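You operate a simulated robot arm through the tools that you are given. There is no shell and no other tool. Be economical: measure what you need, move in short steps, check, and stop when the job is done.

You run a simulated robot arm. Do the job below in one go: nothing can be reset, and whatever is moved stays where it is left.

## Task
Clamp corner plate one in the cradle and file its burr off.
Fine: clamp before you file and free the clamp once the burr is gone; the file ends where it was. Set down upright: flat file. Where these are worked on the way, their far stop is far enough and under half their travel is too little: red clamp.

The check looks at the end state, three seconds after you hand in, the way a careful person would. Anything else that was tipped, shoved, dropped, spilled or broken makes it a failure.

## Robot
A 6-joint arm with a two-finger parallel gripper, fixed in place. Base frame: the origin is at the foot of the arm, x ahead of it, y to its left, z up; the work surface is at about z = 760. Lengths are in mm, angles in degrees, forces in N, time in s.
With the tool pointing down near the work surface it reaches from about 300 to 740 mm from the base axis. Its first joint turns from -66.0 to 66.0 degrees. Payload 2.45 kg.
Tool frame: the origin (TCP) lies between the finger pads and is the grasp point; the fingertips stand 24 mm ahead of it; z points along the fingers, y is the line along which they close. Largest opening 68 mm; finger width 17, thickness 10; the body of the gripper, 40 by 70 mm, starts 41 mm behind the TCP.
Orientation is told as [roll, pitch, yaw] about the base's x, y, z axes, in that order, counted from this pose: with the fingers straight down and closing along the base's y, the tool's x points along the base's -x, its y along +y and its z along -z.

## Interface
- The arm moves only by the tool apply_moves. Its arguments are lists of equal length, an entry for each row: "angular": the turn, a rotation vector about the tool's x, y, z in units of 4 degrees (1.0 is 4 degrees), a list of three; "slide": the shift along the tool's x, y, z in units of 40 mm (1.0 is 40 mm), a list of three; "jaw": the opening, from 0 (shut) to 1 (fully open). In form: {"angular": [[wx, wy, wz], ...], "slide": [[tx, ty, tz], ...], "jaw": [jaw, ...]}. A call has 1 to 10 rows; each row shifts and turns the commanded pose from where the row before left it, along the tool's axes as they then stand. A call with a number of a shift or a turn outside -1 to 1 is refused whole. Rows are played at 5 a second. More than 50 mm and 8.6 degrees between two rows, or a gripper value outside its range, and nothing of the call is played. A pose out of reach is approached as far as the arm can. The call stops where the force on the tool passes 40 N (or 10 N more than at its start, if that is more) or the arm is blocked; 0.2 s more then pass. Each finger travels about 108 mm/s and halts on what it meets, pressing with about 42 N; the grip force reading is that of the motor and also rises with nothing between the fingers. The clock runs only during rows and for 0.2 s after the last one: add rows that do not move to give the fingers time. It gives the time, the measured TCP pose, the force on the tool (base axes), the opening and the grip force at its end, in the units of the frame above (readings bear some noise), with the torque about the TCP (base axes, N m) and any sound that the robot's microphone picked up.
- Cameras (640 x 400 px; columns grow to the right, rows downward): "scene" is fixed at [163, 412.9, 1452.9]; the picture's right is [-0.79, -0.62, 0.00], its down [-0.40, 0.51, -0.76] and it looks along [0.47, -0.59, -0.65] (base axes); focal length 322 px, centre (320, 200). "wrist" rides on the gripper at [84, 11, -75] in the tool frame; the picture's right is [-0.13, 0.99, 0.00], its down [-0.60, -0.08, -0.79] and it looks along [-0.79, -0.10, 0.61] (tool axes); focal length 251 px, centre (320, 200). There is no depth. A picture from a camera that has moved, and an enlarged one, comes with that camera's place and axes in the base frame and with its lens.
- snapshot(camera): a new picture of that camera. It takes no simulated time.
- zoom(camera, box): a new picture of the part [left, top, right, bottom] of that camera's present view, enlarged. It takes no simulated time.
- hand_in(): hands the job in; it is judged then, once.

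Go step by step. Nothing tells you positions but the pictures and the camera data: compare them with the known pose of the tool, close in by small moves and look again before you grip or let go. The budget is 120 turns and 76 pictures, counting those below and the enlarged ones. Unless the task says otherwise, let go and move clear before handing in, and close with one line.

The tools are called after ">>>" as a command line: name --argument value ..., lists and objects as JSON in quotes. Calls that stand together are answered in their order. apply_moves: Moves the arm, as the interface text tells. Its arguments: {"type":"object","properties":{"angular":{"type":"array","items":{"type":"array","items":{"type":"number"}}},"slide":{"type":"array","items":{"type":"array","items":{"type":"number"}}},"jaw":{"type":"array","items":{"type":"number"}}},"required":["angular","slide","jaw"]} The other tools are called the same way: snapshot (camera) takes a picture; zoom (camera, box) takes an enlarged picture of a part of a camera's view; hand_in () hands the job in.

At the start:

```text
time: 0.0
tcp_pos: [436.8, 17.6, 1093.0]
ee_rot: [0.0, 0.1, 0.0]
wrist_force: [0.3, 0.7, -0.4]
ft_torque: [-0.03, 0.04, -0.02]
grip_width: 68.2
gripper_force: 0.1
```

scene: 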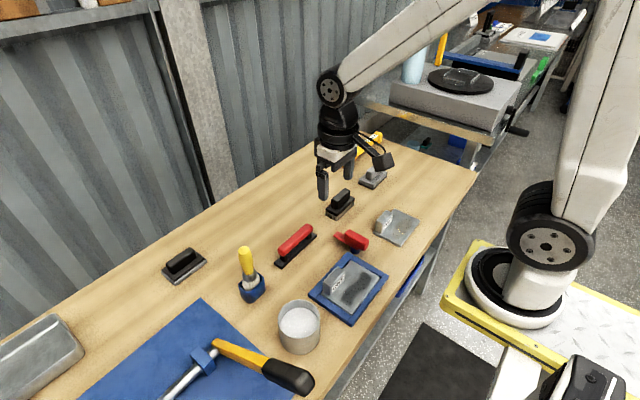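
wrist: 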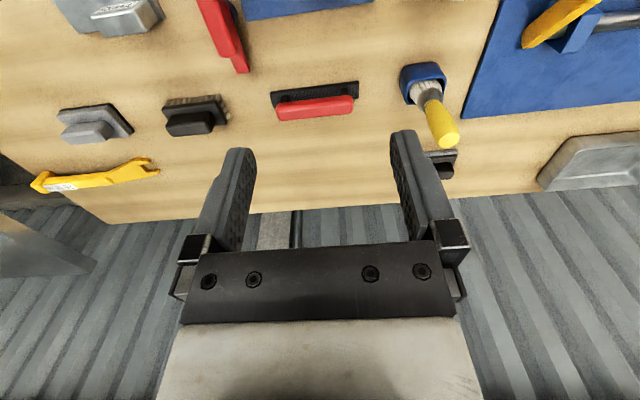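

I see a bench with several tools: blocks, a red-handled file, a red clamp, a plate in a blue tray and another plate. I'll zoom in to identify them.

>>> zoom --camera "scene" --box '[260, 160, 440, 272]'

>>> zoom --camera "scene" --box '[260, 220, 440, 332]'

>>> zoom --camera "scene" --box '[140, 220, 340, 345]'

```text
3.56 times, centred on (350, 216) of scene
camera zoom: at [163.0, 412.9, 1452.9], right [-0.79, -0.62, 0.0], down [-0.4, 0.51, -0.76], along [0.47, -0.59, -0.65], focal length 1146 px, centre (213, 143)
```

zoom: 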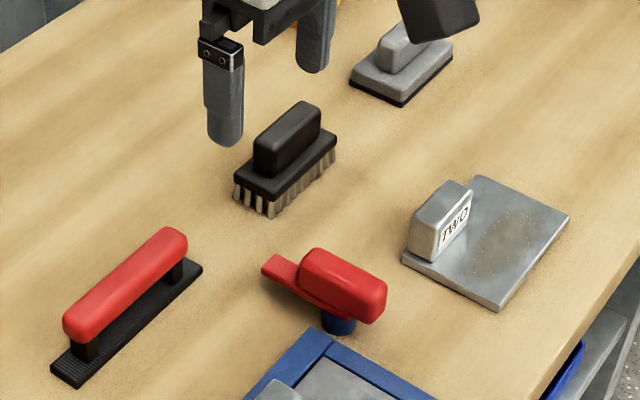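

```text
3.56 times, centred on (350, 276) of scene
camera zoom: at [163.0, 412.9, 1452.9], right [-0.79, -0.62, 0.0], down [-0.4, 0.51, -0.76], along [0.47, -0.59, -0.65], focal length 1146 px, centre (213, -70)
```

zoom: 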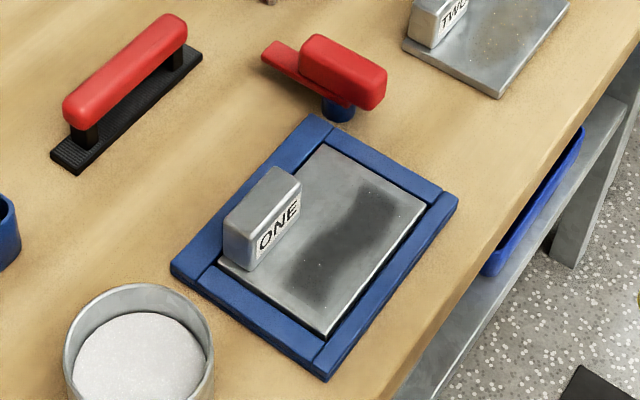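

```text
3.20 times, centred on (240, 282) of scene
camera zoom: at [163.0, 412.9, 1452.9], right [-0.79, -0.62, 0.0], down [-0.4, 0.51, -0.76], along [0.47, -0.59, -0.65], focal length 1031 px, centre (576, -64)
```

zoom: 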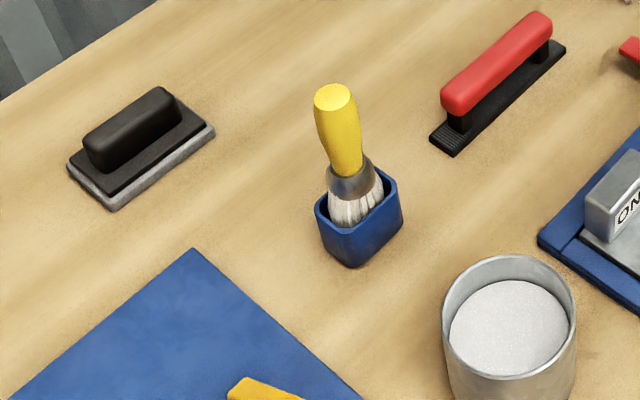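

Plate ONE already sits in the blue cradle, centred near (397, 0). The red clamp is near (455, -105), and the file (red handle, black base) lies along y at about (581, -12). I'll bring the wrist camera nearer to the clamp to understand it.

>>> apply_moves --angular '[[0, 0, 0], [0, 0, 0], [0, 0, 0], [0, 0, 0], [0, 0, 0], [0, 0, 0]]' --slide '[[0.485, -0.45, 0.7], [0.485, -0.45, 0.7], [0.485, -0.45, 0.7], [0.485, -0.45, 0.7], [0.485, -0.45, 0.7], [0, 0, 0]]' --jaw '[1, 1, 1, 1, 1, 1]'

>>> snapshot --camera "wrist"

```text
time: 1.4
tcp_pos: [341.1, -73.4, 951.1]
ee_rot: [0.0, 0.1, 0.0]
wrist_force: [0.5, -0.3, 0.2]
ft_torque: [0.02, 0.01, -0.01]
grip_width: 68.1
gripper_force: 0.0
out of reach, approached as far as the arm can: row 5
```

```text
70 pictures are left
camera wrist: at [256.7, -62.7, 1025.3], right [0.13, 0.99, 0.0], down [0.61, -0.08, 0.79], along [0.79, -0.1, -0.61], focal length 251 px, centre (320, 200)
```

wrist: 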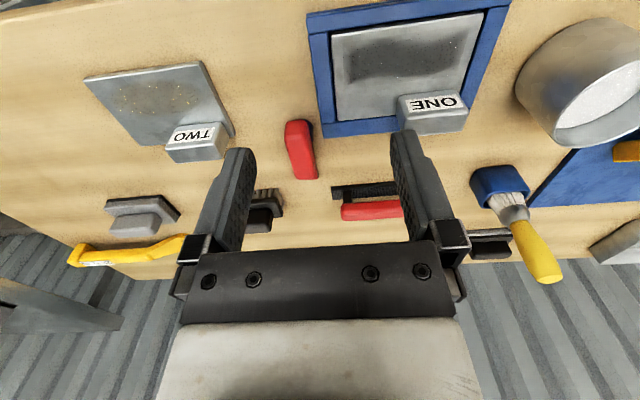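

The wrist view is upside-down (its rows grow upward in the world). I'll zoom on the clamp and plate.

>>> zoom --camera "wrist" --box '[250, 100, 378, 180]'

>>> zoom --camera "wrist" --box '[300, 0, 524, 140]'

>>> zoom --camera "scene" --box '[320, 222, 384, 262]'

```text
5.00 times, centred on (314, 140) of wrist
camera zoom: at [256.7, -62.7, 1025.3], right [0.13, 0.99, 0.0], down [0.61, -0.08, 0.79], along [0.79, -0.1, -0.61], focal length 1257 px, centre (350, 500)
```

zoom: 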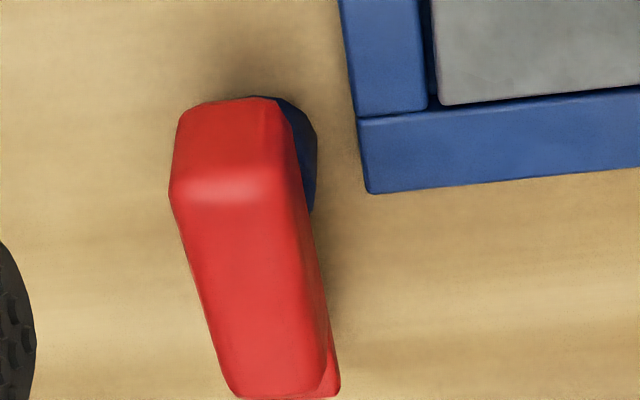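

```text
2.86 times, centred on (412, 70) of wrist
camera zoom: at [256.7, -62.7, 1025.3], right [0.13, 0.99, 0.0], down [0.61, -0.08, 0.79], along [0.79, -0.1, -0.61], focal length 718 px, centre (57, 571)
```

zoom: 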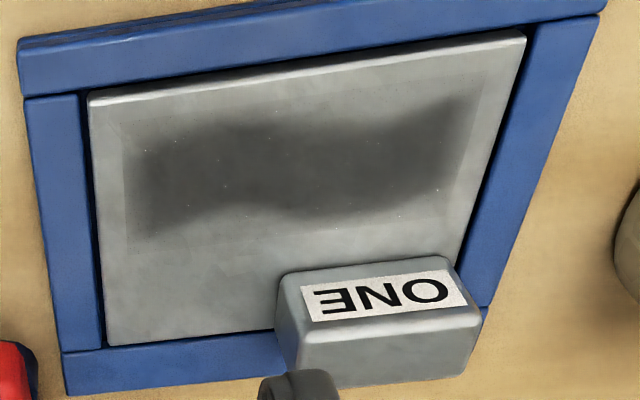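

```text
10.00 times, centred on (352, 242) of scene
camera zoom: at [163.0, 412.9, 1452.9], right [-0.79, -0.62, 0.0], down [-0.4, 0.51, -0.76], along [0.47, -0.59, -0.65], focal length 3222 px, centre (0, -220)
```

zoom: 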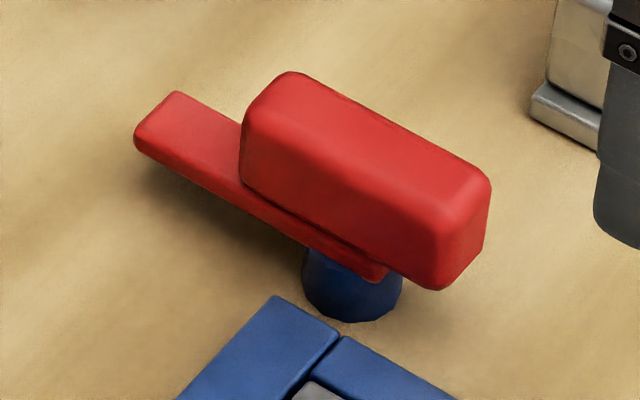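

The clamp looks like a rotary handle: its block is centred over the post at about (455, -110), top at z ≈ 811, with the bar pointing +x. The burr patch spans x 358–402, y -55–60. I'll go above the clamp handle.

>>> apply_moves --angular '[[0, 0, 0], [0, 0, 0], [0, 0, 0], [0, 0, 0]]' --slide '[[-0.95, -0.31, 0.6], [-0.95, -0.31, 0.6], [-0.95, -0.31, 0.6], [0, 0, 0]]' --jaw '[1, 1, 1, 1]'

>>> snapshot --camera "wrist"

>>> zoom --camera "scene" --box '[280, 180, 440, 280]'

```text
time: 2.4
tcp_pos: [455.6, -110.6, 879.9]
ee_rot: [0.0, 0.1, 0.0]
wrist_force: [0.0, -0.3, -0.3]
ft_torque: [-0.01, -0.01, 0.01]
grip_width: 68.1
gripper_force: 0.0
```

```text
66 pictures are left
camera wrist: at [371.8, -99.4, 954.7], right [0.13, 0.99, 0.0], down [0.6, -0.08, 0.79], along [0.79, -0.1, -0.61], focal length 251 px, centre (320, 200)
```

wrist: 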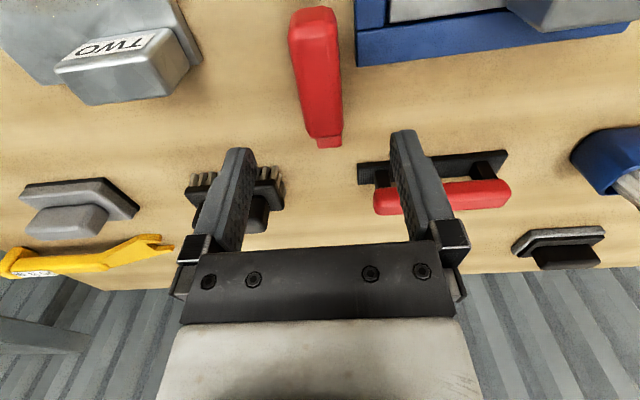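

```text
4.00 times, centred on (360, 230) of scene
camera zoom: at [163.0, 412.9, 1452.9], right [-0.79, -0.62, 0.0], down [-0.4, 0.51, -0.76], along [0.47, -0.59, -0.65], focal length 1289 px, centre (160, 80)
```

zoom: 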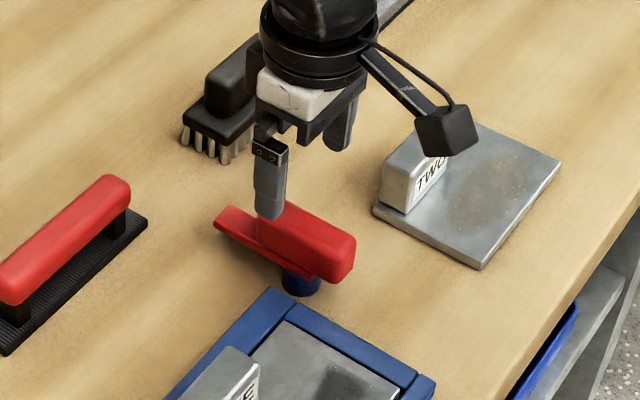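

I'll descend over the clamp handle to about z=802, then close on it.

>>> apply_moves --angular '[[0, 0, 0], [0, 0, 0], [0, 0, 0], [0, 0, 0]]' --slide '[[0.1, 0.025, 0.65], [0, 0, 0.65], [0, 0, 0.63], [0, 0, 0]]' --jaw '[1, 1, 1, 1]'

>>> zoom --camera "scene" --box '[280, 180, 440, 280]'

```text
time: 3.4
tcp_pos: [452.7, -108.5, 803.8]
ee_rot: [0.1, 0.0, 0.0]
wrist_force: [0.0, 0.0, 0.0]
ft_torque: [-0.01, 0.02, 0.02]
grip_width: 68.0
gripper_force: 0.1
```

```text
4.00 times, centred on (360, 230) of scene
camera zoom: at [163.0, 412.9, 1452.9], right [-0.79, -0.62, 0.0], down [-0.4, 0.51, -0.76], along [0.47, -0.59, -0.65], focal length 1289 px, centre (160, 80)
```

zoom: 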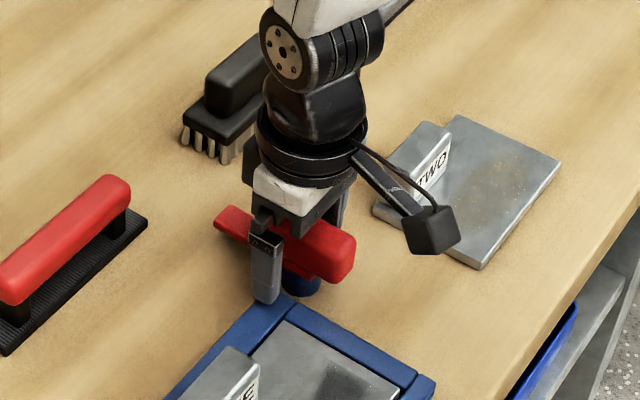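

The fingers straddle the handle. Closing.

>>> apply_moves --angular '[[0, 0, 0], [0, 0, 0], [0, 0, 0]]' --slide '[[0, 0, 0], [0, 0, 0], [0, 0, 0]]' --jaw '[0.5, 0.3, 0.2]'

```text
time: 4.2
tcp_pos: [453.1, -109.1, 804.3]
ee_rot: [0.0, -0.1, -0.1]
wrist_force: [-3.0, -21.0, -6.3]
ft_torque: [-0.39, -0.14, 0.0]
grip_width: 30.0
gripper_force: 10.0
```

Handle is 30 mm wide and sits slightly toward -y; I'll ease over to relieve the side load.

>>> apply_moves --angular '[[0, 0, 0], [0, 0, 0], [0, 0, 0]]' --slide '[[0, -0.05, 0], [0, 0, 0], [0, 0, 0]]' --jaw '[0.2, 0.1, 0]'

```text
time: 5.0
tcp_pos: [453.3, -109.9, 804.6]
ee_rot: [0.0, 0.0, 0.1]
wrist_force: [9.9, 11.6, -11.3]
ft_torque: [0.23, -0.42, -0.22]
grip_width: 27.4
gripper_force: 42.5
```

Gripped well (27 mm, 42 N). I'll try a turn of 12° counter-clockwise.

>>> apply_moves --angular '[[0, 0, -1], [0, 0, -1], [0, 0, -1], [0, 0, 0]]' --slide '[[0, 0, 0], [0, 0, 0], [0, 0, 0], [0, 0, 0]]' --jaw '[0, 0, 0, 0]'

>>> zoom --camera "scene" --box '[280, 180, 440, 280]'

```text
time: 5.8
tcp_pos: [453.9, -109.0, 805.0]
ee_rot: [-0.3, -0.2, 10.6]
wrist_force: [4.3, 8.8, -1.7]
ft_torque: [0.65, 0.27, -0.12]
grip_width: 27.7
gripper_force: 42.3
stopped in row 3: the force on the tool passed its limit at 46 N (the readings are from after the stop); the commanded pose is now the measured one
```

```text
4.00 times, centred on (360, 230) of scene
camera zoom: at [163.2, 413.0, 1452.8], right [-0.79, -0.62, 0.0], down [-0.4, 0.51, -0.76], along [0.47, -0.59, -0.65], focal length 1289 px, centre (160, 80)
```

zoom: 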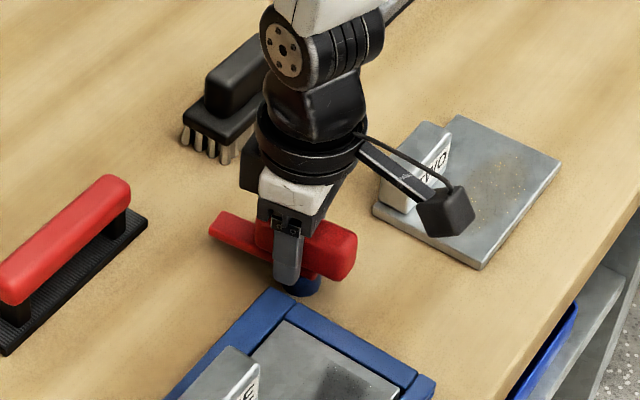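

The clamp turns with the gripper (10.6°). I'll continue slowly.

>>> apply_moves --angular '[[0, 0, -0.6], [0, 0, -0.6], [0, 0, -0.6], [0, 0, -0.6], [0, 0, -0.6], [0, 0, 0]]' --slide '[[0, 0, 0], [0, 0, 0], [0, 0, 0], [0, 0, 0], [0, 0, 0], [0, 0, 0]]' --jaw '[0, 0, 0, 0, 0, 0]'

```text
time: 6.7
tcp_pos: [455.5, -108.0, 803.9]
ee_rot: [-0.1, -0.3, 18.8]
wrist_force: [4.9, 5.9, -3.9]
ft_torque: [0.57, 0.29, -0.13]
grip_width: 27.6
gripper_force: 42.0
stopped in row 4: the force on the tool passed its limit at 41 N (the readings are from after the stop); the commanded pose is now the measured one
```

Drift shows the pivot is slightly off the grip point; I'll add a small compensating slide.

>>> apply_moves --angular '[[0, 0, -0.6], [0, 0, -0.6], [0, 0, -0.6], [0, 0, -0.6], [0, 0, -0.6], [0, 0, -0.6], [0, 0, -0.6], [0, 0, -0.6], [0, 0, -0.6], [0, 0, 0]]' --slide '[[-0.008, 0.007, 0], [-0.008, 0.007, 0], [-0.008, 0.007, 0], [-0.008, 0.007, 0], [-0.008, 0.007, 0], [-0.008, 0.007, 0], [-0.008, 0.007, 0], [-0.008, 0.007, 0], [-0.008, 0.007, 0], [0, 0, 0]]' --jaw '[0, 0, 0, 0, 0, 0, 0, 0, 0, 0]'

```text
time: 8.9
tcp_pos: [456.3, -104.4, 803.7]
ee_rot: [-0.3, -0.2, 40.6]
wrist_force: [9.8, 28.5, 13.4]
ft_torque: [0.98, 0.07, -0.58]
grip_width: 27.7
gripper_force: 41.7
```

>>> apply_moves --angular '[[0, 0, 0], [0, 0, -0.6], [0, 0, -0.6], [0, 0, -0.6], [0, 0, -0.6], [0, 0, -0.6], [0, 0, -0.6], [0, 0, -0.6], [0, 0, -0.6], [0, 0, 0]]' --slide '[[-0.03, 0.02, 0], [-0.011, 0.009, 0], [-0.011, 0.009, 0], [-0.011, 0.009, 0], [-0.011, 0.009, 0], [-0.011, 0.009, 0], [-0.011, 0.009, 0], [-0.011, 0.009, 0], [-0.011, 0.009, 0], [0, 0, 0]]' --jaw '[0, 0, 0, 0, 0, 0, 0, 0, 0, 0]'

>>> zoom --camera "scene" --box '[280, 180, 440, 280]'

```text
time: 11.1
tcp_pos: [456.3, -99.1, 805.8]
ee_rot: [-0.1, -0.1, 59.7]
wrist_force: [2.9, 1.8, 12.6]
ft_torque: [0.84, 0.48, 0.11]
grip_width: 26.4
gripper_force: 41.3
```

```text
4.00 times, centred on (360, 230) of scene
camera zoom: at [162.9, 412.9, 1452.9], right [-0.79, -0.62, 0.0], down [-0.4, 0.51, -0.76], along [0.47, -0.59, -0.65], focal length 1289 px, centre (160, 80)
```

zoom: 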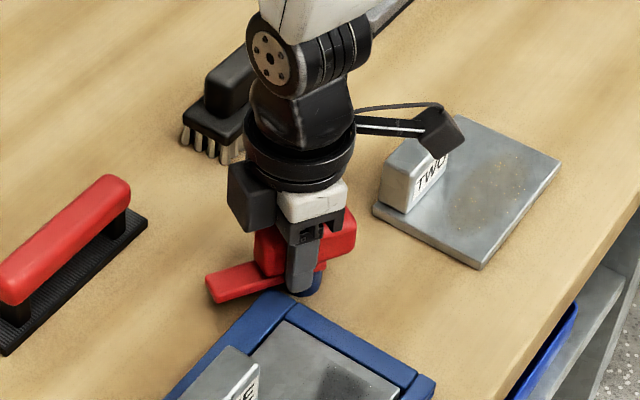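

Following well (bar at ~58°). Continuing.

>>> apply_moves --angular '[[0, 0, -0.6], [0, 0, -0.6], [0, 0, -0.6], [0, 0, -0.6], [0, 0, -0.6], [0, 0, -0.6], [0, 0, -0.6], [0, 0, -0.6], [0, 0, -0.6], [0, 0, 0]]' --slide '[[-0.008, 0.007, 0], [-0.008, 0.007, 0], [-0.008, 0.007, 0], [-0.008, 0.007, 0], [-0.008, 0.007, 0], [-0.008, 0.007, 0], [-0.008, 0.007, 0], [-0.008, 0.007, 0], [-0.008, 0.007, 0], [0, 0, 0]]' --jaw '[0, 0, 0, 0, 0, 0, 0, 0, 0, 0]'

>>> zoom --camera "scene" --box '[280, 180, 440, 280]'

```text
time: 13.3
tcp_pos: [453.2, -97.0, 805.2]
ee_rot: [0.0, -0.1, 81.1]
wrist_force: [-24.0, -26.6, 3.4]
ft_torque: [-0.07, -0.03, -0.27]
grip_width: 25.9
gripper_force: 41.0
```

```text
4.00 times, centred on (360, 230) of scene
camera zoom: at [162.4, 412.2, 1453.2], right [-0.79, -0.62, 0.0], down [-0.4, 0.51, -0.76], along [0.47, -0.59, -0.65], focal length 1289 px, centre (160, 80)
```

zoom: 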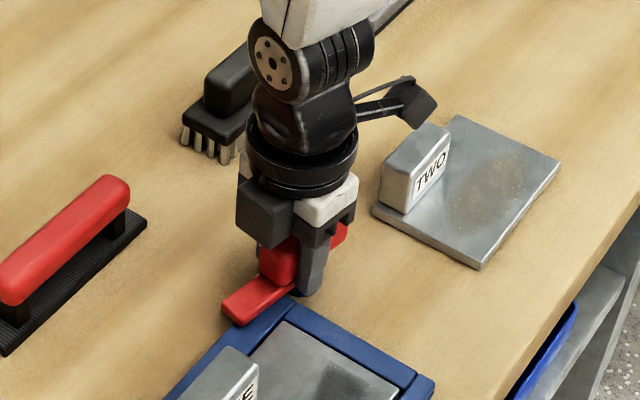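

>>> apply_moves --angular '[[0, 0, 0], [0, 0, -0.6], [0, 0, -0.6], [0, 0, -0.6], [0, 0, -0.6], [0, 0, -0.6], [0, 0, -0.6], [0, 0, -0.6], [0, 0, -0.6], [0, 0, 0]]' --slide '[[0.035, 0.03, 0], [-0.002, 0.009, 0], [-0.002, 0.009, 0], [-0.002, 0.009, 0], [-0.002, 0.009, 0], [-0.002, 0.009, 0], [-0.002, 0.009, 0], [-0.002, 0.009, 0], [-0.002, 0.009, 0], [0, 0, 0]]' --jaw '[0, 0, 0, 0, 0, 0, 0, 0, 0, 0]'

>>> zoom --camera "scene" --box '[280, 180, 440, 280]'

```text
time: 15.5
tcp_pos: [447.0, -96.6, 804.6]
ee_rot: [0.0, -0.1, 100.4]
wrist_force: [-28.0, -22.5, 13.3]
ft_torque: [-0.68, -0.08, -0.44]
grip_width: 25.9
gripper_force: 41.0
```

```text
4.00 times, centred on (360, 230) of scene
camera zoom: at [162.1, 412.4, 1453.2], right [-0.79, -0.62, 0.0], down [-0.4, 0.51, -0.76], along [0.47, -0.59, -0.65], focal length 1289 px, centre (160, 80)
```

zoom: 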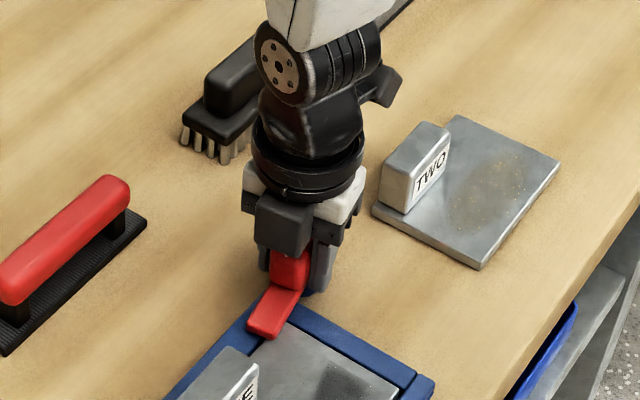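

Bar is now over the cradle edge. Continue toward the far stop.

>>> apply_moves --angular '[[0, 0, 0], [0, 0, -0.6], [0, 0, -0.6], [0, 0, -0.6], [0, 0, -0.6], [0, 0, -0.6], [0, 0, -0.6], [0, 0, -0.6], [0, 0, -0.6], [0, 0, 0]]' --slide '[[0.03, 0.035, 0], [0.002, 0.01, 0], [0.002, 0.01, 0], [0.002, 0.01, 0], [0.002, 0.01, 0], [0.002, 0.01, 0], [0.002, 0.01, 0], [0.002, 0.01, 0], [0.002, 0.01, 0], [0, 0, 0]]' --jaw '[0, 0, 0, 0, 0, 0, 0, 0, 0, 0]'

>>> zoom --camera "scene" --box '[280, 180, 440, 280]'

```text
time: 17.7
tcp_pos: [445.4, -97.2, 804.8]
ee_rot: [0.0, -0.1, 119.7]
wrist_force: [1.1, 48.2, 6.0]
ft_torque: [1.56, 1.6, -1.66]
grip_width: 29.7
gripper_force: 43.6
```

```text
4.00 times, centred on (360, 230) of scene
camera zoom: at [163.0, 413.9, 1452.6], right [-0.79, -0.62, 0.0], down [-0.4, 0.51, -0.76], along [0.47, -0.59, -0.65], focal length 1289 px, centre (160, 80)
```

zoom: 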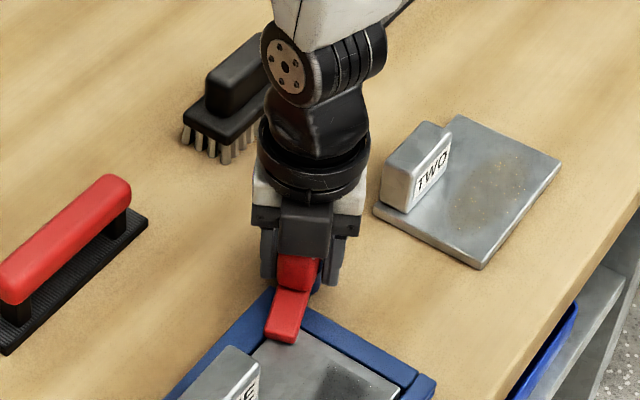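

The handle stopped at about 110° (torque and widening show the stop), with the bar over the plate's corner. Release and lift.

>>> apply_moves --angular '[[0, 0, 1], [0, 0, 0], [0, 0, 0], [0, 0, 0], [0, 0, 0], [0, 0, 0], [0, 0, 0]]' --slide '[[0, 0, 0], [0, 0, 0], [0, 0, 0], [0, 0, -0.8], [0, 0, -0.9], [0, 0, -0.9], [0, 0, 0]]' --jaw '[0, 0.6, 1, 1, 1, 1, 1]'

>>> zoom --camera "scene" --box '[280, 220, 440, 320]'

>>> snapshot --camera "wrist"

```text
time: 19.3
tcp_pos: [444.8, -98.9, 907.6]
ee_rot: [-0.2, 0.0, 115.6]
wrist_force: [0.3, 0.5, 0.4]
ft_torque: [0.04, 0.01, 0.02]
grip_width: 67.9
gripper_force: 0.0
```

```text
4.00 times, centred on (360, 270) of scene
camera zoom: at [163.0, 412.9, 1452.9], right [-0.79, -0.62, 0.0], down [-0.4, 0.51, -0.76], along [0.47, -0.59, -0.65], focal length 1289 px, centre (160, -80)
```

zoom: 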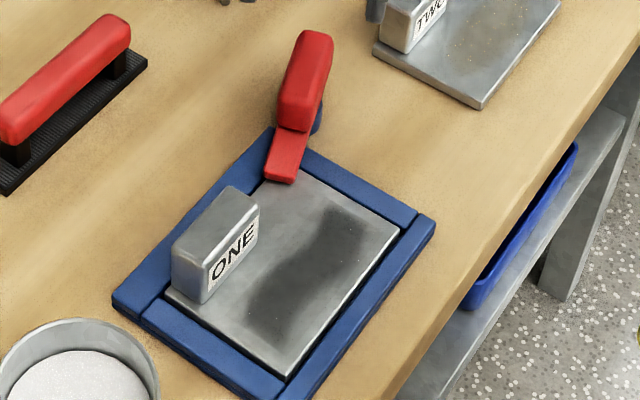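

```text
57 pictures are left
camera wrist: at [470.6, -178.9, 981.8], right [-0.95, -0.31, 0.0], down [-0.19, 0.58, 0.79], along [-0.24, 0.75, -0.61], focal length 251 px, centre (320, 200)
```

wrist: 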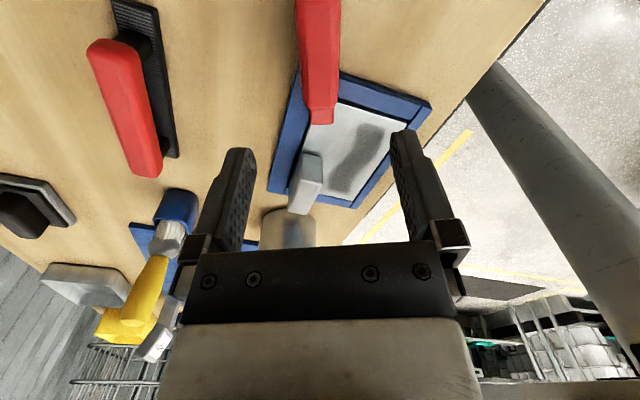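

Clamp is on the plate. Now rotate to yaw 90° and move above the file, near (581, -12).

>>> apply_moves --angular '[[0, 0, 0.914], [0, 0, 0.914], [0, 0, 0.914], [0, 0, 0.914], [0, 0, 0.914], [0, 0, 0.914], [0, 0, 0.914]]' --slide '[[0, 0, 0], [0, 0, 0], [0, 0, 0], [0, 0, 0], [0, 0, 0], [0, 0, 0], [0, 0, 0]]' --jaw '[1, 1, 1, 1, 1, 1, 1]'

>>> apply_moves --angular '[[0, 0, 0], [0, 0, 0], [0, 0, 0], [0, 0, 0], [0, 0, 0]]' --slide '[[-0.5, -0.85, 0], [-0.5, -0.85, 0], [-0.5, -0.85, 0], [-0.5, -0.85, 0], [0, 0, 0]]' --jaw '[1, 1, 1, 1, 1]'

>>> snapshot --camera "wrist"

>>> zoom --camera "scene" --box '[230, 180, 390, 280]'

```text
time: 20.9
tcp_pos: [444.6, -99.6, 909.0]
ee_rot: [-0.3, 0.1, 89.9]
wrist_force: [0.1, -1.0, -0.3]
ft_torque: [-0.01, -0.02, 0.0]
grip_width: 68.0
gripper_force: 0.0
```

```text
time: 22.1
tcp_pos: [582.4, -19.2, 910.1]
ee_rot: [-0.3, -0.1, 89.9]
wrist_force: [0.2, -0.4, -0.3]
ft_torque: [-0.05, 0.01, 0.02]
grip_width: 68.1
gripper_force: 0.0
```

```text
56 pictures are left
camera wrist: at [571.0, -102.9, 983.8], right [-0.99, 0.13, -0.01], down [0.08, 0.6, 0.79], along [0.11, 0.79, -0.61], focal length 251 px, centre (320, 200)
```

wrist: 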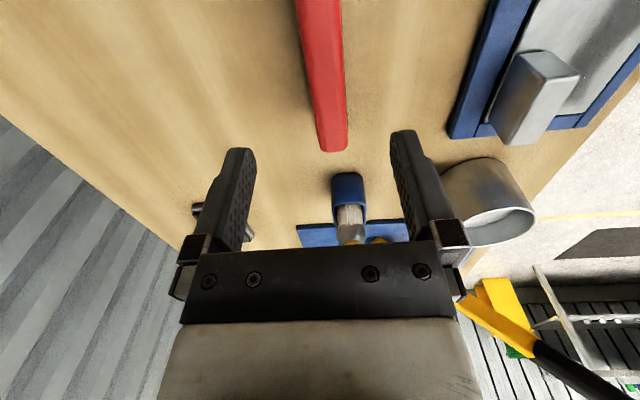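

```text
4.00 times, centred on (310, 230) of scene
camera zoom: at [163.0, 412.9, 1452.9], right [-0.79, -0.62, 0.0], down [-0.4, 0.51, -0.76], along [0.47, -0.59, -0.65], focal length 1289 px, centre (360, 80)
```

zoom: 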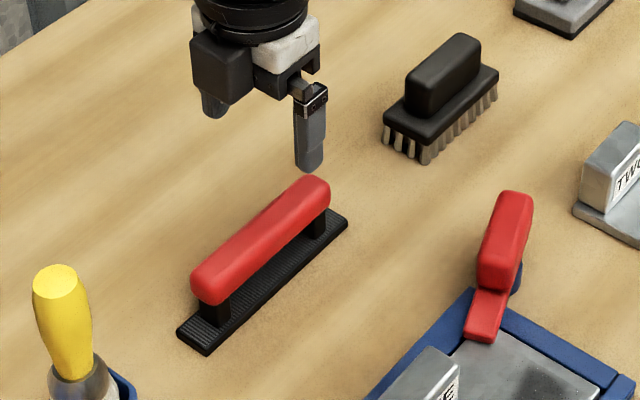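

I'll zoom to measure the file handle's height and ends.

>>> zoom --camera "wrist" --box '[240, 0, 432, 160]'

>>> zoom --camera "scene" --box '[265, 215, 329, 275]'

```text
2.50 times, centred on (336, 80) of wrist
camera zoom: at [571.0, -102.9, 983.8], right [-0.99, 0.13, -0.01], down [0.08, 0.6, 0.79], along [0.11, 0.79, -0.61], focal length 629 px, centre (280, 500)
```

zoom: 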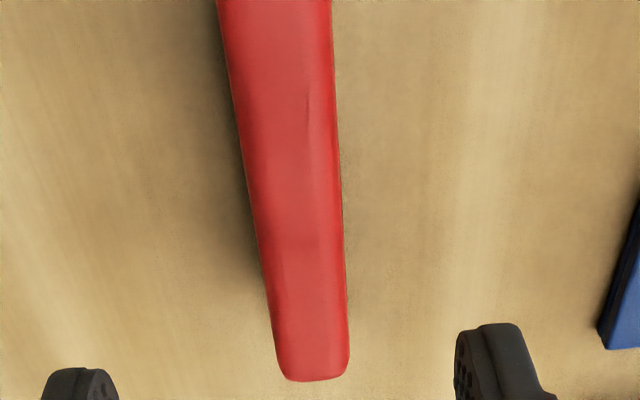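

```text
6.67 times, centred on (297, 245) of scene
camera zoom: at [163.0, 412.9, 1452.9], right [-0.79, -0.62, 0.0], down [-0.4, 0.51, -0.76], along [0.47, -0.59, -0.65], focal length 2148 px, centre (473, -100)
```

zoom: 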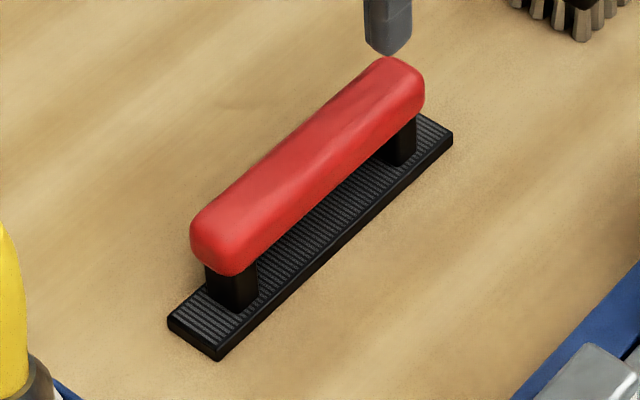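

File handle: centre ≈ (580.5, -9), 25 mm wide, z ≈ 794–818. Descend to z=810.

>>> apply_moves --angular '[[0, 0, 0], [0, 0, 0], [0, 0, 0], [0, 0, 0]]' --slide '[[-0.25, 0.04, 0.83], [0, 0, 0.83], [0, 0, 0.84], [0, 0, 0]]' --jaw '[1, 1, 1, 1]'

>>> zoom --camera "scene" --box '[250, 195, 346, 255]'

```text
time: 23.1
tcp_pos: [581.8, -10.1, 808.3]
ee_rot: [-0.4, 0.2, 90.0]
wrist_force: [-0.4, 0.8, -0.1]
ft_torque: [0.01, -0.02, 0.0]
grip_width: 67.9
gripper_force: 0.0
```

```text
6.67 times, centred on (298, 225) of scene
camera zoom: at [163.0, 412.9, 1452.9], right [-0.79, -0.62, 0.0], down [-0.4, 0.51, -0.76], along [0.47, -0.59, -0.65], focal length 2148 px, centre (467, 33)
```

zoom: 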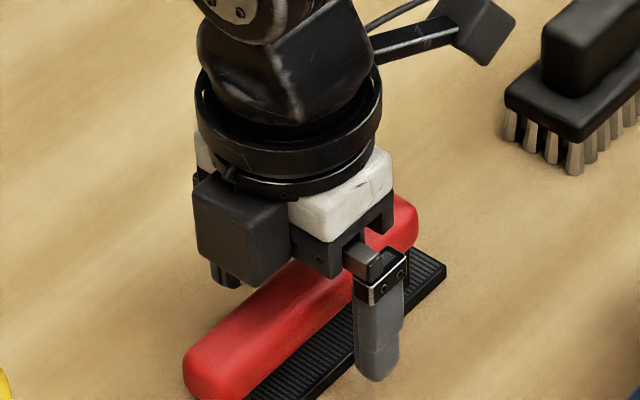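

Straddling the handle. Closing.

>>> apply_moves --angular '[[0, 0, 0], [0, 0, 0], [0, 0, 0], [0, 0, 0]]' --slide '[[0, 0, 0], [0, 0, 0], [0, 0, 0], [0, 0, 0]]' --jaw '[0.5, 0.3, 0, 0]'

```text
time: 24.1
tcp_pos: [580.8, -9.7, 809.7]
ee_rot: [-0.3, 0.0, 90.0]
wrist_force: [0.7, 0.1, 0.1]
ft_torque: [-0.03, 0.0, -0.02]
grip_width: 25.8
gripper_force: 41.2
```

Gripped (25.8 mm). Lift 100 mm and carry over to the plate, x≈380.

>>> apply_moves --angular '[[0, 0, 0], [0, 0, 0], [0, 0, 0], [0, 0, 0]]' --slide '[[0, 0, -0.5], [0, 0, -1], [0, 0, -1], [0, 0, 0]]' --jaw '[0, 0, 0, 0]'

>>> apply_moves --angular '[[0, 0, 0], [0, 0, 0], [0, 0, 0], [0, 0, 0], [0, 0, 0], [0, 0, 0], [0, 0, 0]]' --slide '[[-0.05, 0.83, 0], [-0.05, 0.83, 0], [-0.05, 0.83, 0], [-0.05, 0.83, 0], [-0.05, 0.83, 0], [-0.05, 0.83, 0], [0, 0, 0]]' --jaw '[0, 0, 0, 0, 0, 0, 0]'

>>> snapshot --camera "scene"

>>> snapshot --camera "wrist"

```text
time: 25.1
tcp_pos: [579.8, -9.6, 909.3]
ee_rot: [-0.1, 0.0, 89.9]
wrist_force: [0.0, -0.7, -0.3]
ft_torque: [-0.02, 0.0, -0.01]
grip_width: 0.0
gripper_force: 23.7
```

```text
time: 26.7
tcp_pos: [380.5, 1.7, 908.8]
ee_rot: [-0.4, -0.1, 90.0]
wrist_force: [-0.1, 0.1, -1.1]
ft_torque: [0.0, -0.01, 0.01]
grip_width: 0.0
gripper_force: 24.1
```

```text
51 pictures are left
```

scene: 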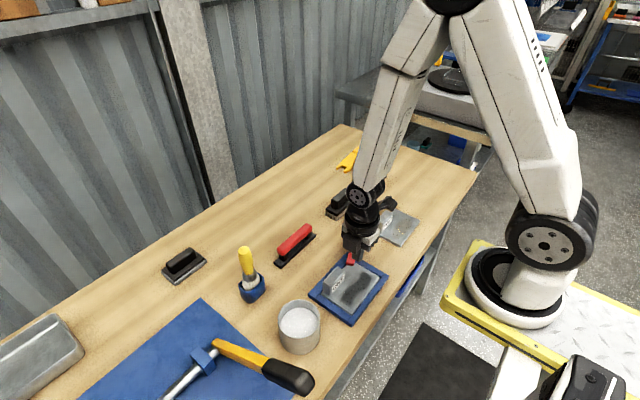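

```text
50 pictures are left
camera wrist: at [368.8, -81.3, 983.0], right [-0.99, 0.13, -0.01], down [0.07, 0.6, 0.79], along [0.11, 0.79, -0.61], focal length 251 px, centre (320, 200)
```

wrist: 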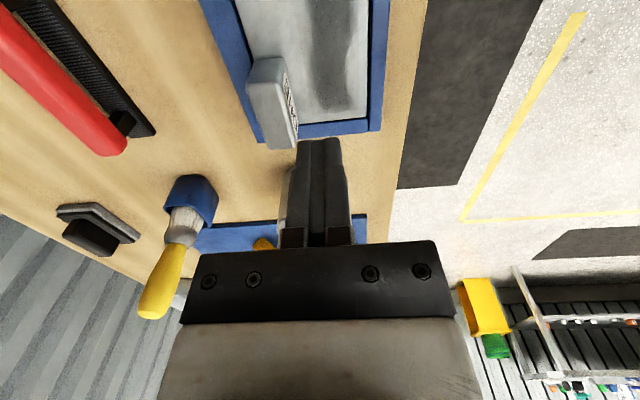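

The file slipped out—grip was too high; it still stands on the bench. I'll check it and go back for a lower grip.

>>> zoom --camera "scene" --box '[265, 215, 329, 275]'

>>> zoom --camera "wrist" --box '[200, 0, 392, 150]'

>>> zoom --camera "scene" --box '[300, 240, 396, 330]'

```text
6.67 times, centred on (297, 245) of scene
camera zoom: at [163.0, 412.9, 1452.9], right [-0.79, -0.62, 0.0], down [-0.4, 0.51, -0.76], along [0.47, -0.59, -0.65], focal length 2148 px, centre (473, -100)
```

zoom: 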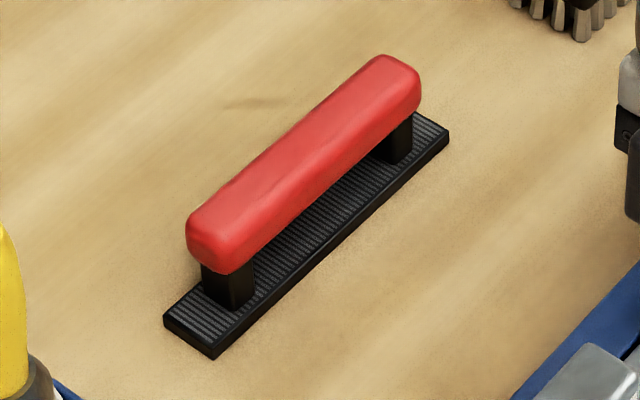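

```text
2.67 times, centred on (296, 75) of wrist
camera zoom: at [368.8, -81.3, 983.0], right [-0.99, 0.13, -0.01], down [0.07, 0.6, 0.79], along [0.11, 0.79, -0.61], focal length 670 px, centre (384, 533)
```

zoom: 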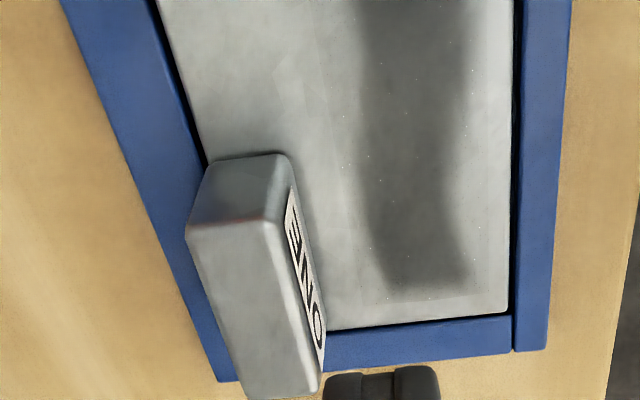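

```text
4.44 times, centred on (348, 285) of scene
camera zoom: at [163.0, 412.9, 1452.9], right [-0.79, -0.62, 0.0], down [-0.4, 0.51, -0.76], along [0.47, -0.59, -0.65], focal length 1432 px, centre (196, -178)
```

zoom: 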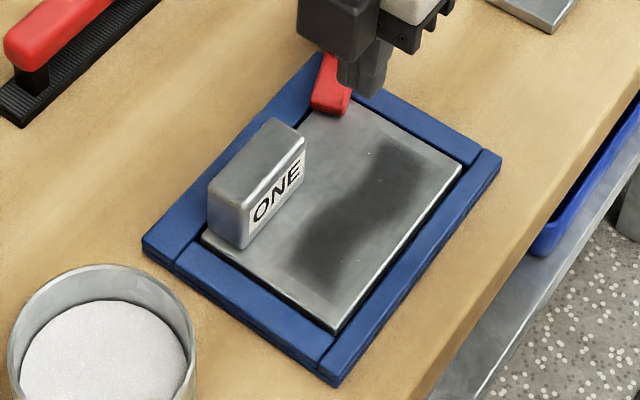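

The file is upright, shifted about 1–2 mm in +x. Return above it and descend lower, to z≈799.

>>> apply_moves --angular '[[0, 0, 0], [0, 0, 0], [0, 0, 0], [0, 0, 0], [0, 0, 0], [0, 0, 0], [0, 0, 0]]' --slide '[[0.05, -0.83, 0], [0.05, -0.83, 0], [0.05, -0.83, 0], [0.05, -0.83, 0], [0.05, -0.83, 0], [0.05, -0.86, 0], [0, 0, 0]]' --jaw '[0, 1, 1, 1, 1, 1, 1]'

>>> apply_moves --angular '[[0, 0, 0], [0, 0, 0], [0, 0, 0], [0, 0, 0]]' --slide '[[0, 0, 1], [0, 0, 1], [0, 0, 0.75], [0, 0, 0]]' --jaw '[1, 1, 1, 1]'

>>> zoom --camera "scene" --box '[250, 195, 346, 275]'

```text
time: 28.3
tcp_pos: [581.5, -7.9, 909.9]
ee_rot: [-0.3, -0.1, 90.0]
wrist_force: [-0.1, -1.3, -0.3]
ft_torque: [-0.01, -0.02, 0.01]
grip_width: 68.1
gripper_force: 0.1
```

```text
time: 29.3
tcp_pos: [580.9, -8.3, 798.3]
ee_rot: [-0.4, 0.0, 90.0]
wrist_force: [0.4, 0.2, 0.2]
ft_torque: [0.0, 0.03, -0.04]
grip_width: 68.1
gripper_force: 0.1
```

```text
5.00 times, centred on (298, 235) of scene
camera zoom: at [163.0, 412.9, 1452.9], right [-0.79, -0.62, 0.0], down [-0.4, 0.51, -0.76], along [0.47, -0.59, -0.65], focal length 1611 px, centre (430, 25)
```

zoom: 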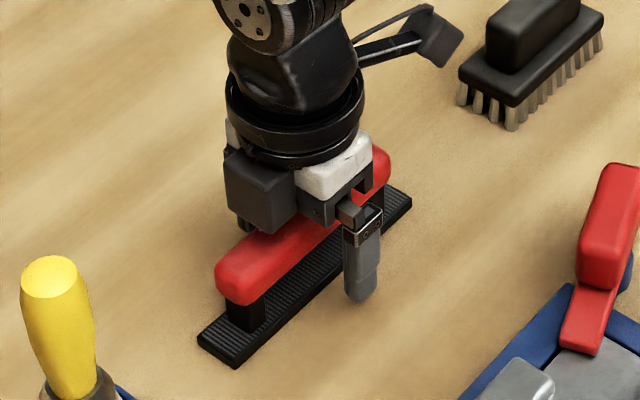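

>>> apply_moves --angular '[[0, 0, 0], [0, 0, 0], [0, 0, 0], [0, 0, 0]]' --slide '[[0, 0, 0], [0, 0, 0], [0, 0, 0], [0, 0, 0]]' --jaw '[0.5, 0.3, 0, 0]'

>>> apply_moves --angular '[[0, 0, 0], [0, 0, 0]]' --slide '[[0, 0, -0.4], [0, 0, 0]]' --jaw '[0, 0]'

>>> zoom --camera "scene" --box '[250, 195, 346, 275]'

```text
time: 30.3
tcp_pos: [581.6, -8.8, 799.9]
ee_rot: [-0.3, -0.1, 90.0]
wrist_force: [1.3, -0.3, -0.2]
ft_torque: [-0.02, -0.01, -0.03]
grip_width: 25.7
gripper_force: 41.1
```

```text
time: 30.9
tcp_pos: [580.7, -8.7, 813.9]
ee_rot: [-0.4, 0.0, 89.9]
wrist_force: [-0.2, 0.0, -3.2]
ft_torque: [-0.01, -0.01, 0.03]
grip_width: 25.7
gripper_force: 40.9
```

```text
5.00 times, centred on (298, 235) of scene
camera zoom: at [163.0, 412.9, 1452.9], right [-0.79, -0.62, 0.0], down [-0.4, 0.51, -0.76], along [0.47, -0.59, -0.65], focal length 1611 px, centre (430, 25)
```

zoom: 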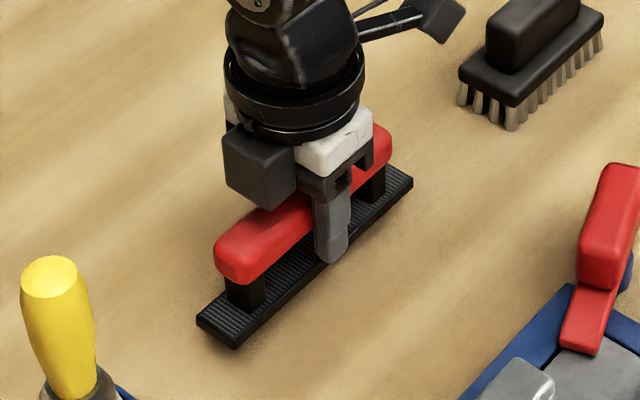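

The file is held. Lift further and carry over to the plate.

>>> apply_moves --angular '[[0, 0, 0], [0, 0, 0], [0, 0, 0], [0, 0, 0], [0, 0, 0], [0, 0, 0], [0, 0, 0], [0, 0, 0], [0, 0, 0], [0, 0, 0]]' --slide '[[0, 0, -0.8], [0, 0, -0.8], [0, 0, -0.1], [-0.04, 0.83, 0], [-0.04, 0.83, 0], [-0.04, 0.83, 0], [-0.04, 0.83, 0], [-0.04, 0.83, 0], [-0.04, 0.83, 0], [0, 0, 0]]' --jaw '[0, 0, 0, 0, 0, 0, 0, 0, 0, 0]'

>>> zoom --camera "scene" --box '[280, 200, 440, 320]'

>>> snapshot --camera "wrist"

```text
time: 33.1
tcp_pos: [383.5, -0.5, 881.5]
ee_rot: [-0.3, -0.1, 89.9]
wrist_force: [-0.9, -0.2, -3.0]
ft_torque: [-0.03, 0.0, 0.02]
grip_width: 25.6
gripper_force: 40.9
```

```text
3.33 times, centred on (360, 260) of scene
camera zoom: at [163.0, 412.9, 1452.9], right [-0.79, -0.62, 0.0], down [-0.4, 0.51, -0.76], along [0.47, -0.59, -0.65], focal length 1074 px, centre (187, 0)
```

zoom: 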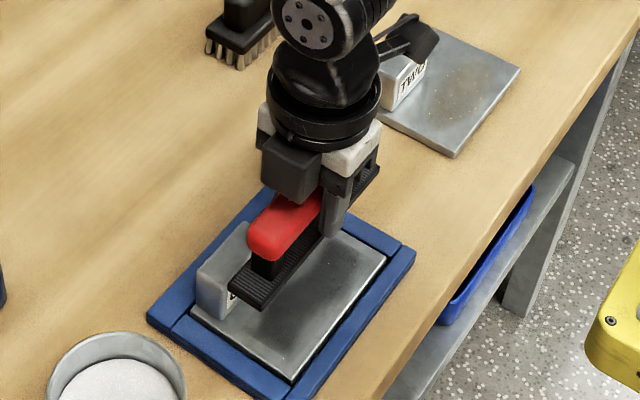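

```text
43 pictures are left
camera wrist: at [370.5, -83.9, 956.4], right [-0.99, 0.13, -0.01], down [0.07, 0.6, 0.79], along [0.11, 0.79, -0.61], focal length 251 px, centre (320, 200)
```

wrist: 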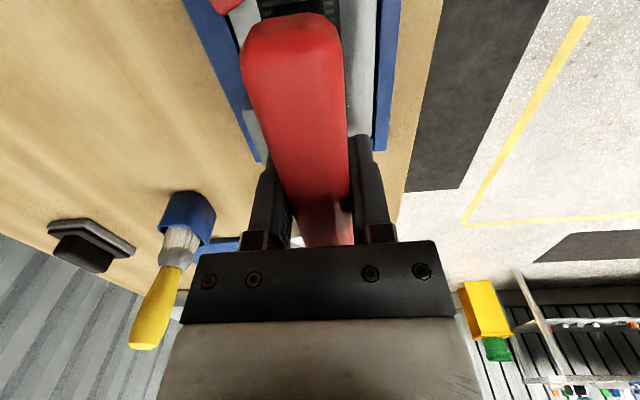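

The file is over the burr; the name block is at x ≥ 412, so I'll keep the tool at x ≤ 385. Descending gently until contact (expected near z≈811).

>>> apply_moves --angular '[[0, 0, 0], [0, 0, 0], [0, 0, 0]]' --slide '[[-0.05, 0.03, 0.7], [0, 0, 0.7], [0, 0, 0]]' --jaw '[0, 0, 0]'

>>> apply_moves --angular '[[0, 0, 0], [0, 0, 0], [0, 0, 0], [0, 0, 0], [0, 0, 0], [0, 0, 0]]' --slide '[[0, 0, 0.06], [0, 0, 0.06], [0, 0, 0.06], [0, 0, 0.06], [0, 0, 0.06], [0, 0, 0]]' --jaw '[0, 0, 0, 0, 0, 0]'

>>> zoom --camera "scene" --box '[300, 230, 412, 320]'

```text
time: 33.9
tcp_pos: [382.6, 4.4, 826.4]
ee_rot: [-0.4, 0.0, 89.9]
wrist_force: [-1.1, 0.1, -2.9]
ft_torque: [-0.01, 0.0, 0.02]
grip_width: 25.6
gripper_force: 41.0
```

```text
time: 35.3
tcp_pos: [382.2, 3.4, 813.2]
ee_rot: [-0.3, 0.0, 90.0]
wrist_force: [-0.2, -0.2, -2.7]
ft_torque: [0.01, -0.03, 0.0]
grip_width: 25.7
gripper_force: 41.3
```

```text
4.44 times, centred on (356, 275) of scene
camera zoom: at [163.0, 412.9, 1452.9], right [-0.79, -0.62, 0.0], down [-0.4, 0.51, -0.76], along [0.47, -0.59, -0.65], focal length 1432 px, centre (160, -133)
```

zoom: 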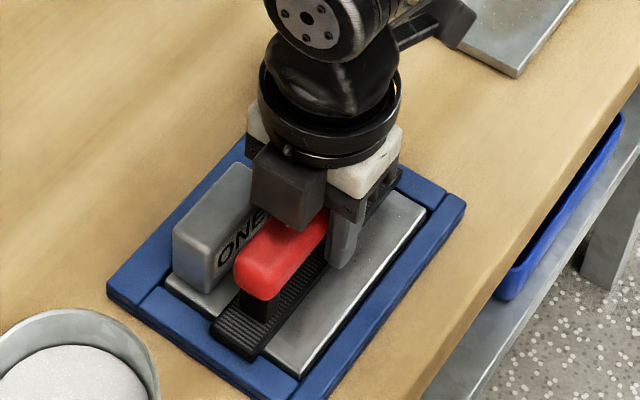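

Nearly touching. A few more small steps down to contact.

>>> apply_moves --angular '[[0, 0, 0], [0, 0, 0], [0, 0, 0], [0, 0, 0]]' --slide '[[0, 0, 0.04], [0, 0, 0.04], [0, 0, 0.03], [0, 0, 0]]' --jaw '[0, 0, 0, 0]'

```text
time: 36.3
tcp_pos: [381.7, 1.9, 810.5]
ee_rot: [-0.3, -0.1, 90.1]
wrist_force: [-3.9, 1.1, 28.0]
ft_torque: [-0.05, 0.13, 0.0]
grip_width: 25.9
gripper_force: 41.2
```

Contact at z≈810.5 with 28 N. Ease slightly, then stroke along y.

>>> apply_moves --angular '[[0, 0, 0], [0, 0, 0], [0, 0, 0], [0, 0, 0], [0, 0, 0], [0, 0, 0], [0, 0, 0], [0, 0, 0]]' --slide '[[0, 0, -0.02], [-0.25, 0, 0], [-0.25, 0, 0], [0.25, 0, 0], [0.25, 0, 0], [0.25, 0, 0], [0.25, 0, 0], [0, 0, 0]]' --jaw '[0, 0, 0, 0, 0, 0, 0, 0]'

```text
time: 38.1
tcp_pos: [382.5, -17.5, 811.3]
ee_rot: [-0.3, 0.0, 90.0]
wrist_force: [-0.2, -0.7, -3.0]
ft_torque: [0.0, 0.0, 0.01]
grip_width: 25.7
gripper_force: 40.8
```

>>> apply_moves --angular '[[0, 0, 0], [0, 0, 0], [0, 0, 0], [0, 0, 0], [0, 0, 0], [0, 0, 0]]' --slide '[[0, 0, 0.015], [-0.25, 0, 0], [-0.25, 0, 0], [-0.25, 0, 0], [-0.25, 0, 0], [0, 0, 0]]' --jaw '[0, 0, 0, 0, 0, 0]'

>>> zoom --camera "scene" --box '[300, 230, 412, 320]'

```text
time: 39.5
tcp_pos: [379.9, 22.3, 810.9]
ee_rot: [-0.3, 0.0, 89.9]
wrist_force: [-1.1, -0.4, -2.5]
ft_torque: [-0.02, 0.01, 0.02]
grip_width: 25.6
gripper_force: 41.2
```

```text
4.44 times, centred on (356, 275) of scene
camera zoom: at [163.0, 412.9, 1452.9], right [-0.79, -0.62, 0.0], down [-0.4, 0.51, -0.76], along [0.47, -0.59, -0.65], focal length 1432 px, centre (160, -133)
```

zoom: 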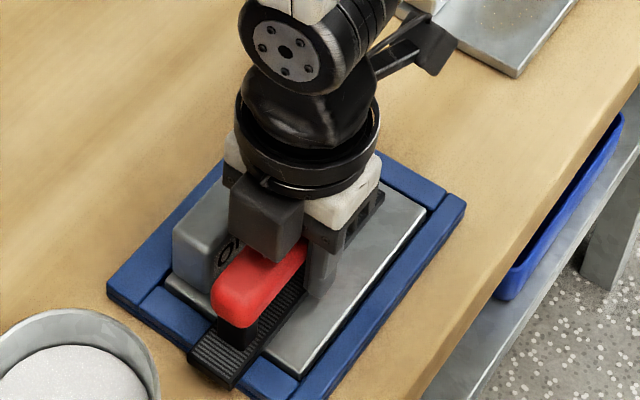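

Not in contact now; press 1 mm further and stroke again.

>>> apply_moves --angular '[[0, 0, 0], [0, 0, 0], [0, 0, 0], [0, 0, 0], [0, 0, 0], [0, 0, 0], [0, 0, 0]]' --slide '[[0, -0.04, 0.02], [0, 0, 0.015], [0.25, 0, 0], [0.25, 0, 0], [0.25, 0, 0], [0.25, 0, 0], [0, 0, 0]]' --jaw '[0, 0, 0, 0, 0, 0, 0]'

```text
time: 41.1
tcp_pos: [384.0, -18.5, 808.9]
ee_rot: [-0.2, 0.1, 89.9]
wrist_force: [0.9, 6.3, 20.3]
ft_torque: [-0.18, 0.12, -0.04]
grip_width: 25.5
gripper_force: 41.3
```

Good contact (~20 N). Stroke back and forth while shifting across x.

>>> apply_moves --angular '[[0, 0, 0], [0, 0, 0], [0, 0, 0], [0, 0, 0], [0, 0, 0], [0, 0, 0], [0, 0, 0], [0, 0, 0], [0, 0, 0], [0, 0, 0]]' --slide '[[-0.25, 0, 0], [-0.25, 0, 0], [-0.25, 0, 0], [-0.25, 0, 0], [0, 0.15, 0], [0.25, 0, 0], [0.25, 0, 0], [0.25, 0, 0], [0.25, 0, 0], [0, 0, 0]]' --jaw '[0, 0, 0, 0, 0, 0, 0, 0, 0, 0]'

>>> apply_moves --angular '[[0, 0, 0], [0, 0, 0], [0, 0, 0], [0, 0, 0], [0, 0, 0], [0, 0, 0], [0, 0, 0], [0, 0, 0], [0, 0, 0], [0, 0, 0]]' --slide '[[0, 0.17, 0], [-0.25, 0, 0], [-0.25, 0, 0], [-0.25, 0, 0], [-0.25, 0, 0], [0.25, 0, 0], [0.25, 0, 0], [0.25, 0, 0], [0.25, 0, 0], [0, 0, 0]]' --jaw '[0, 0, 0, 0, 0, 0, 0, 0, 0, 0]'

>>> zoom --camera "scene" --box '[300, 230, 412, 320]'

```text
time: 43.3
tcp_pos: [377.3, -17.6, 807.7]
ee_rot: [-0.3, 0.1, 90.0]
wrist_force: [-0.5, -0.4, 1.4]
ft_torque: [0.04, 0.06, 0.01]
grip_width: 25.7
gripper_force: 41.2
```

```text
time: 45.5
tcp_pos: [369.2, -16.4, 808.4]
ee_rot: [-0.3, 0.0, 90.0]
wrist_force: [-0.2, -0.1, -1.8]
ft_torque: [0.01, 0.0, 0.0]
grip_width: 26.0
gripper_force: 41.2
```

```text
4.44 times, centred on (356, 275) of scene
camera zoom: at [163.0, 412.9, 1452.9], right [-0.79, -0.62, 0.0], down [-0.4, 0.51, -0.76], along [0.47, -0.59, -0.65], focal length 1432 px, centre (160, -133)
```

zoom: 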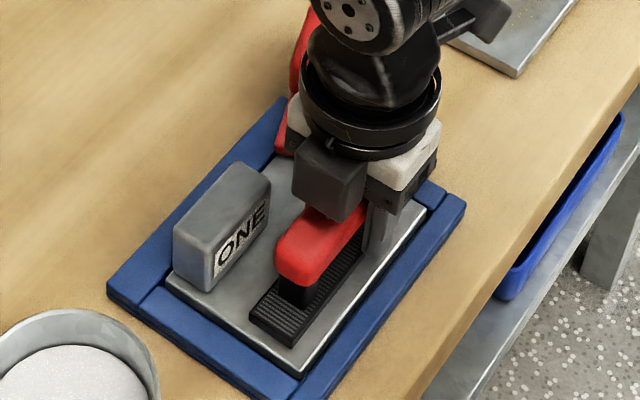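

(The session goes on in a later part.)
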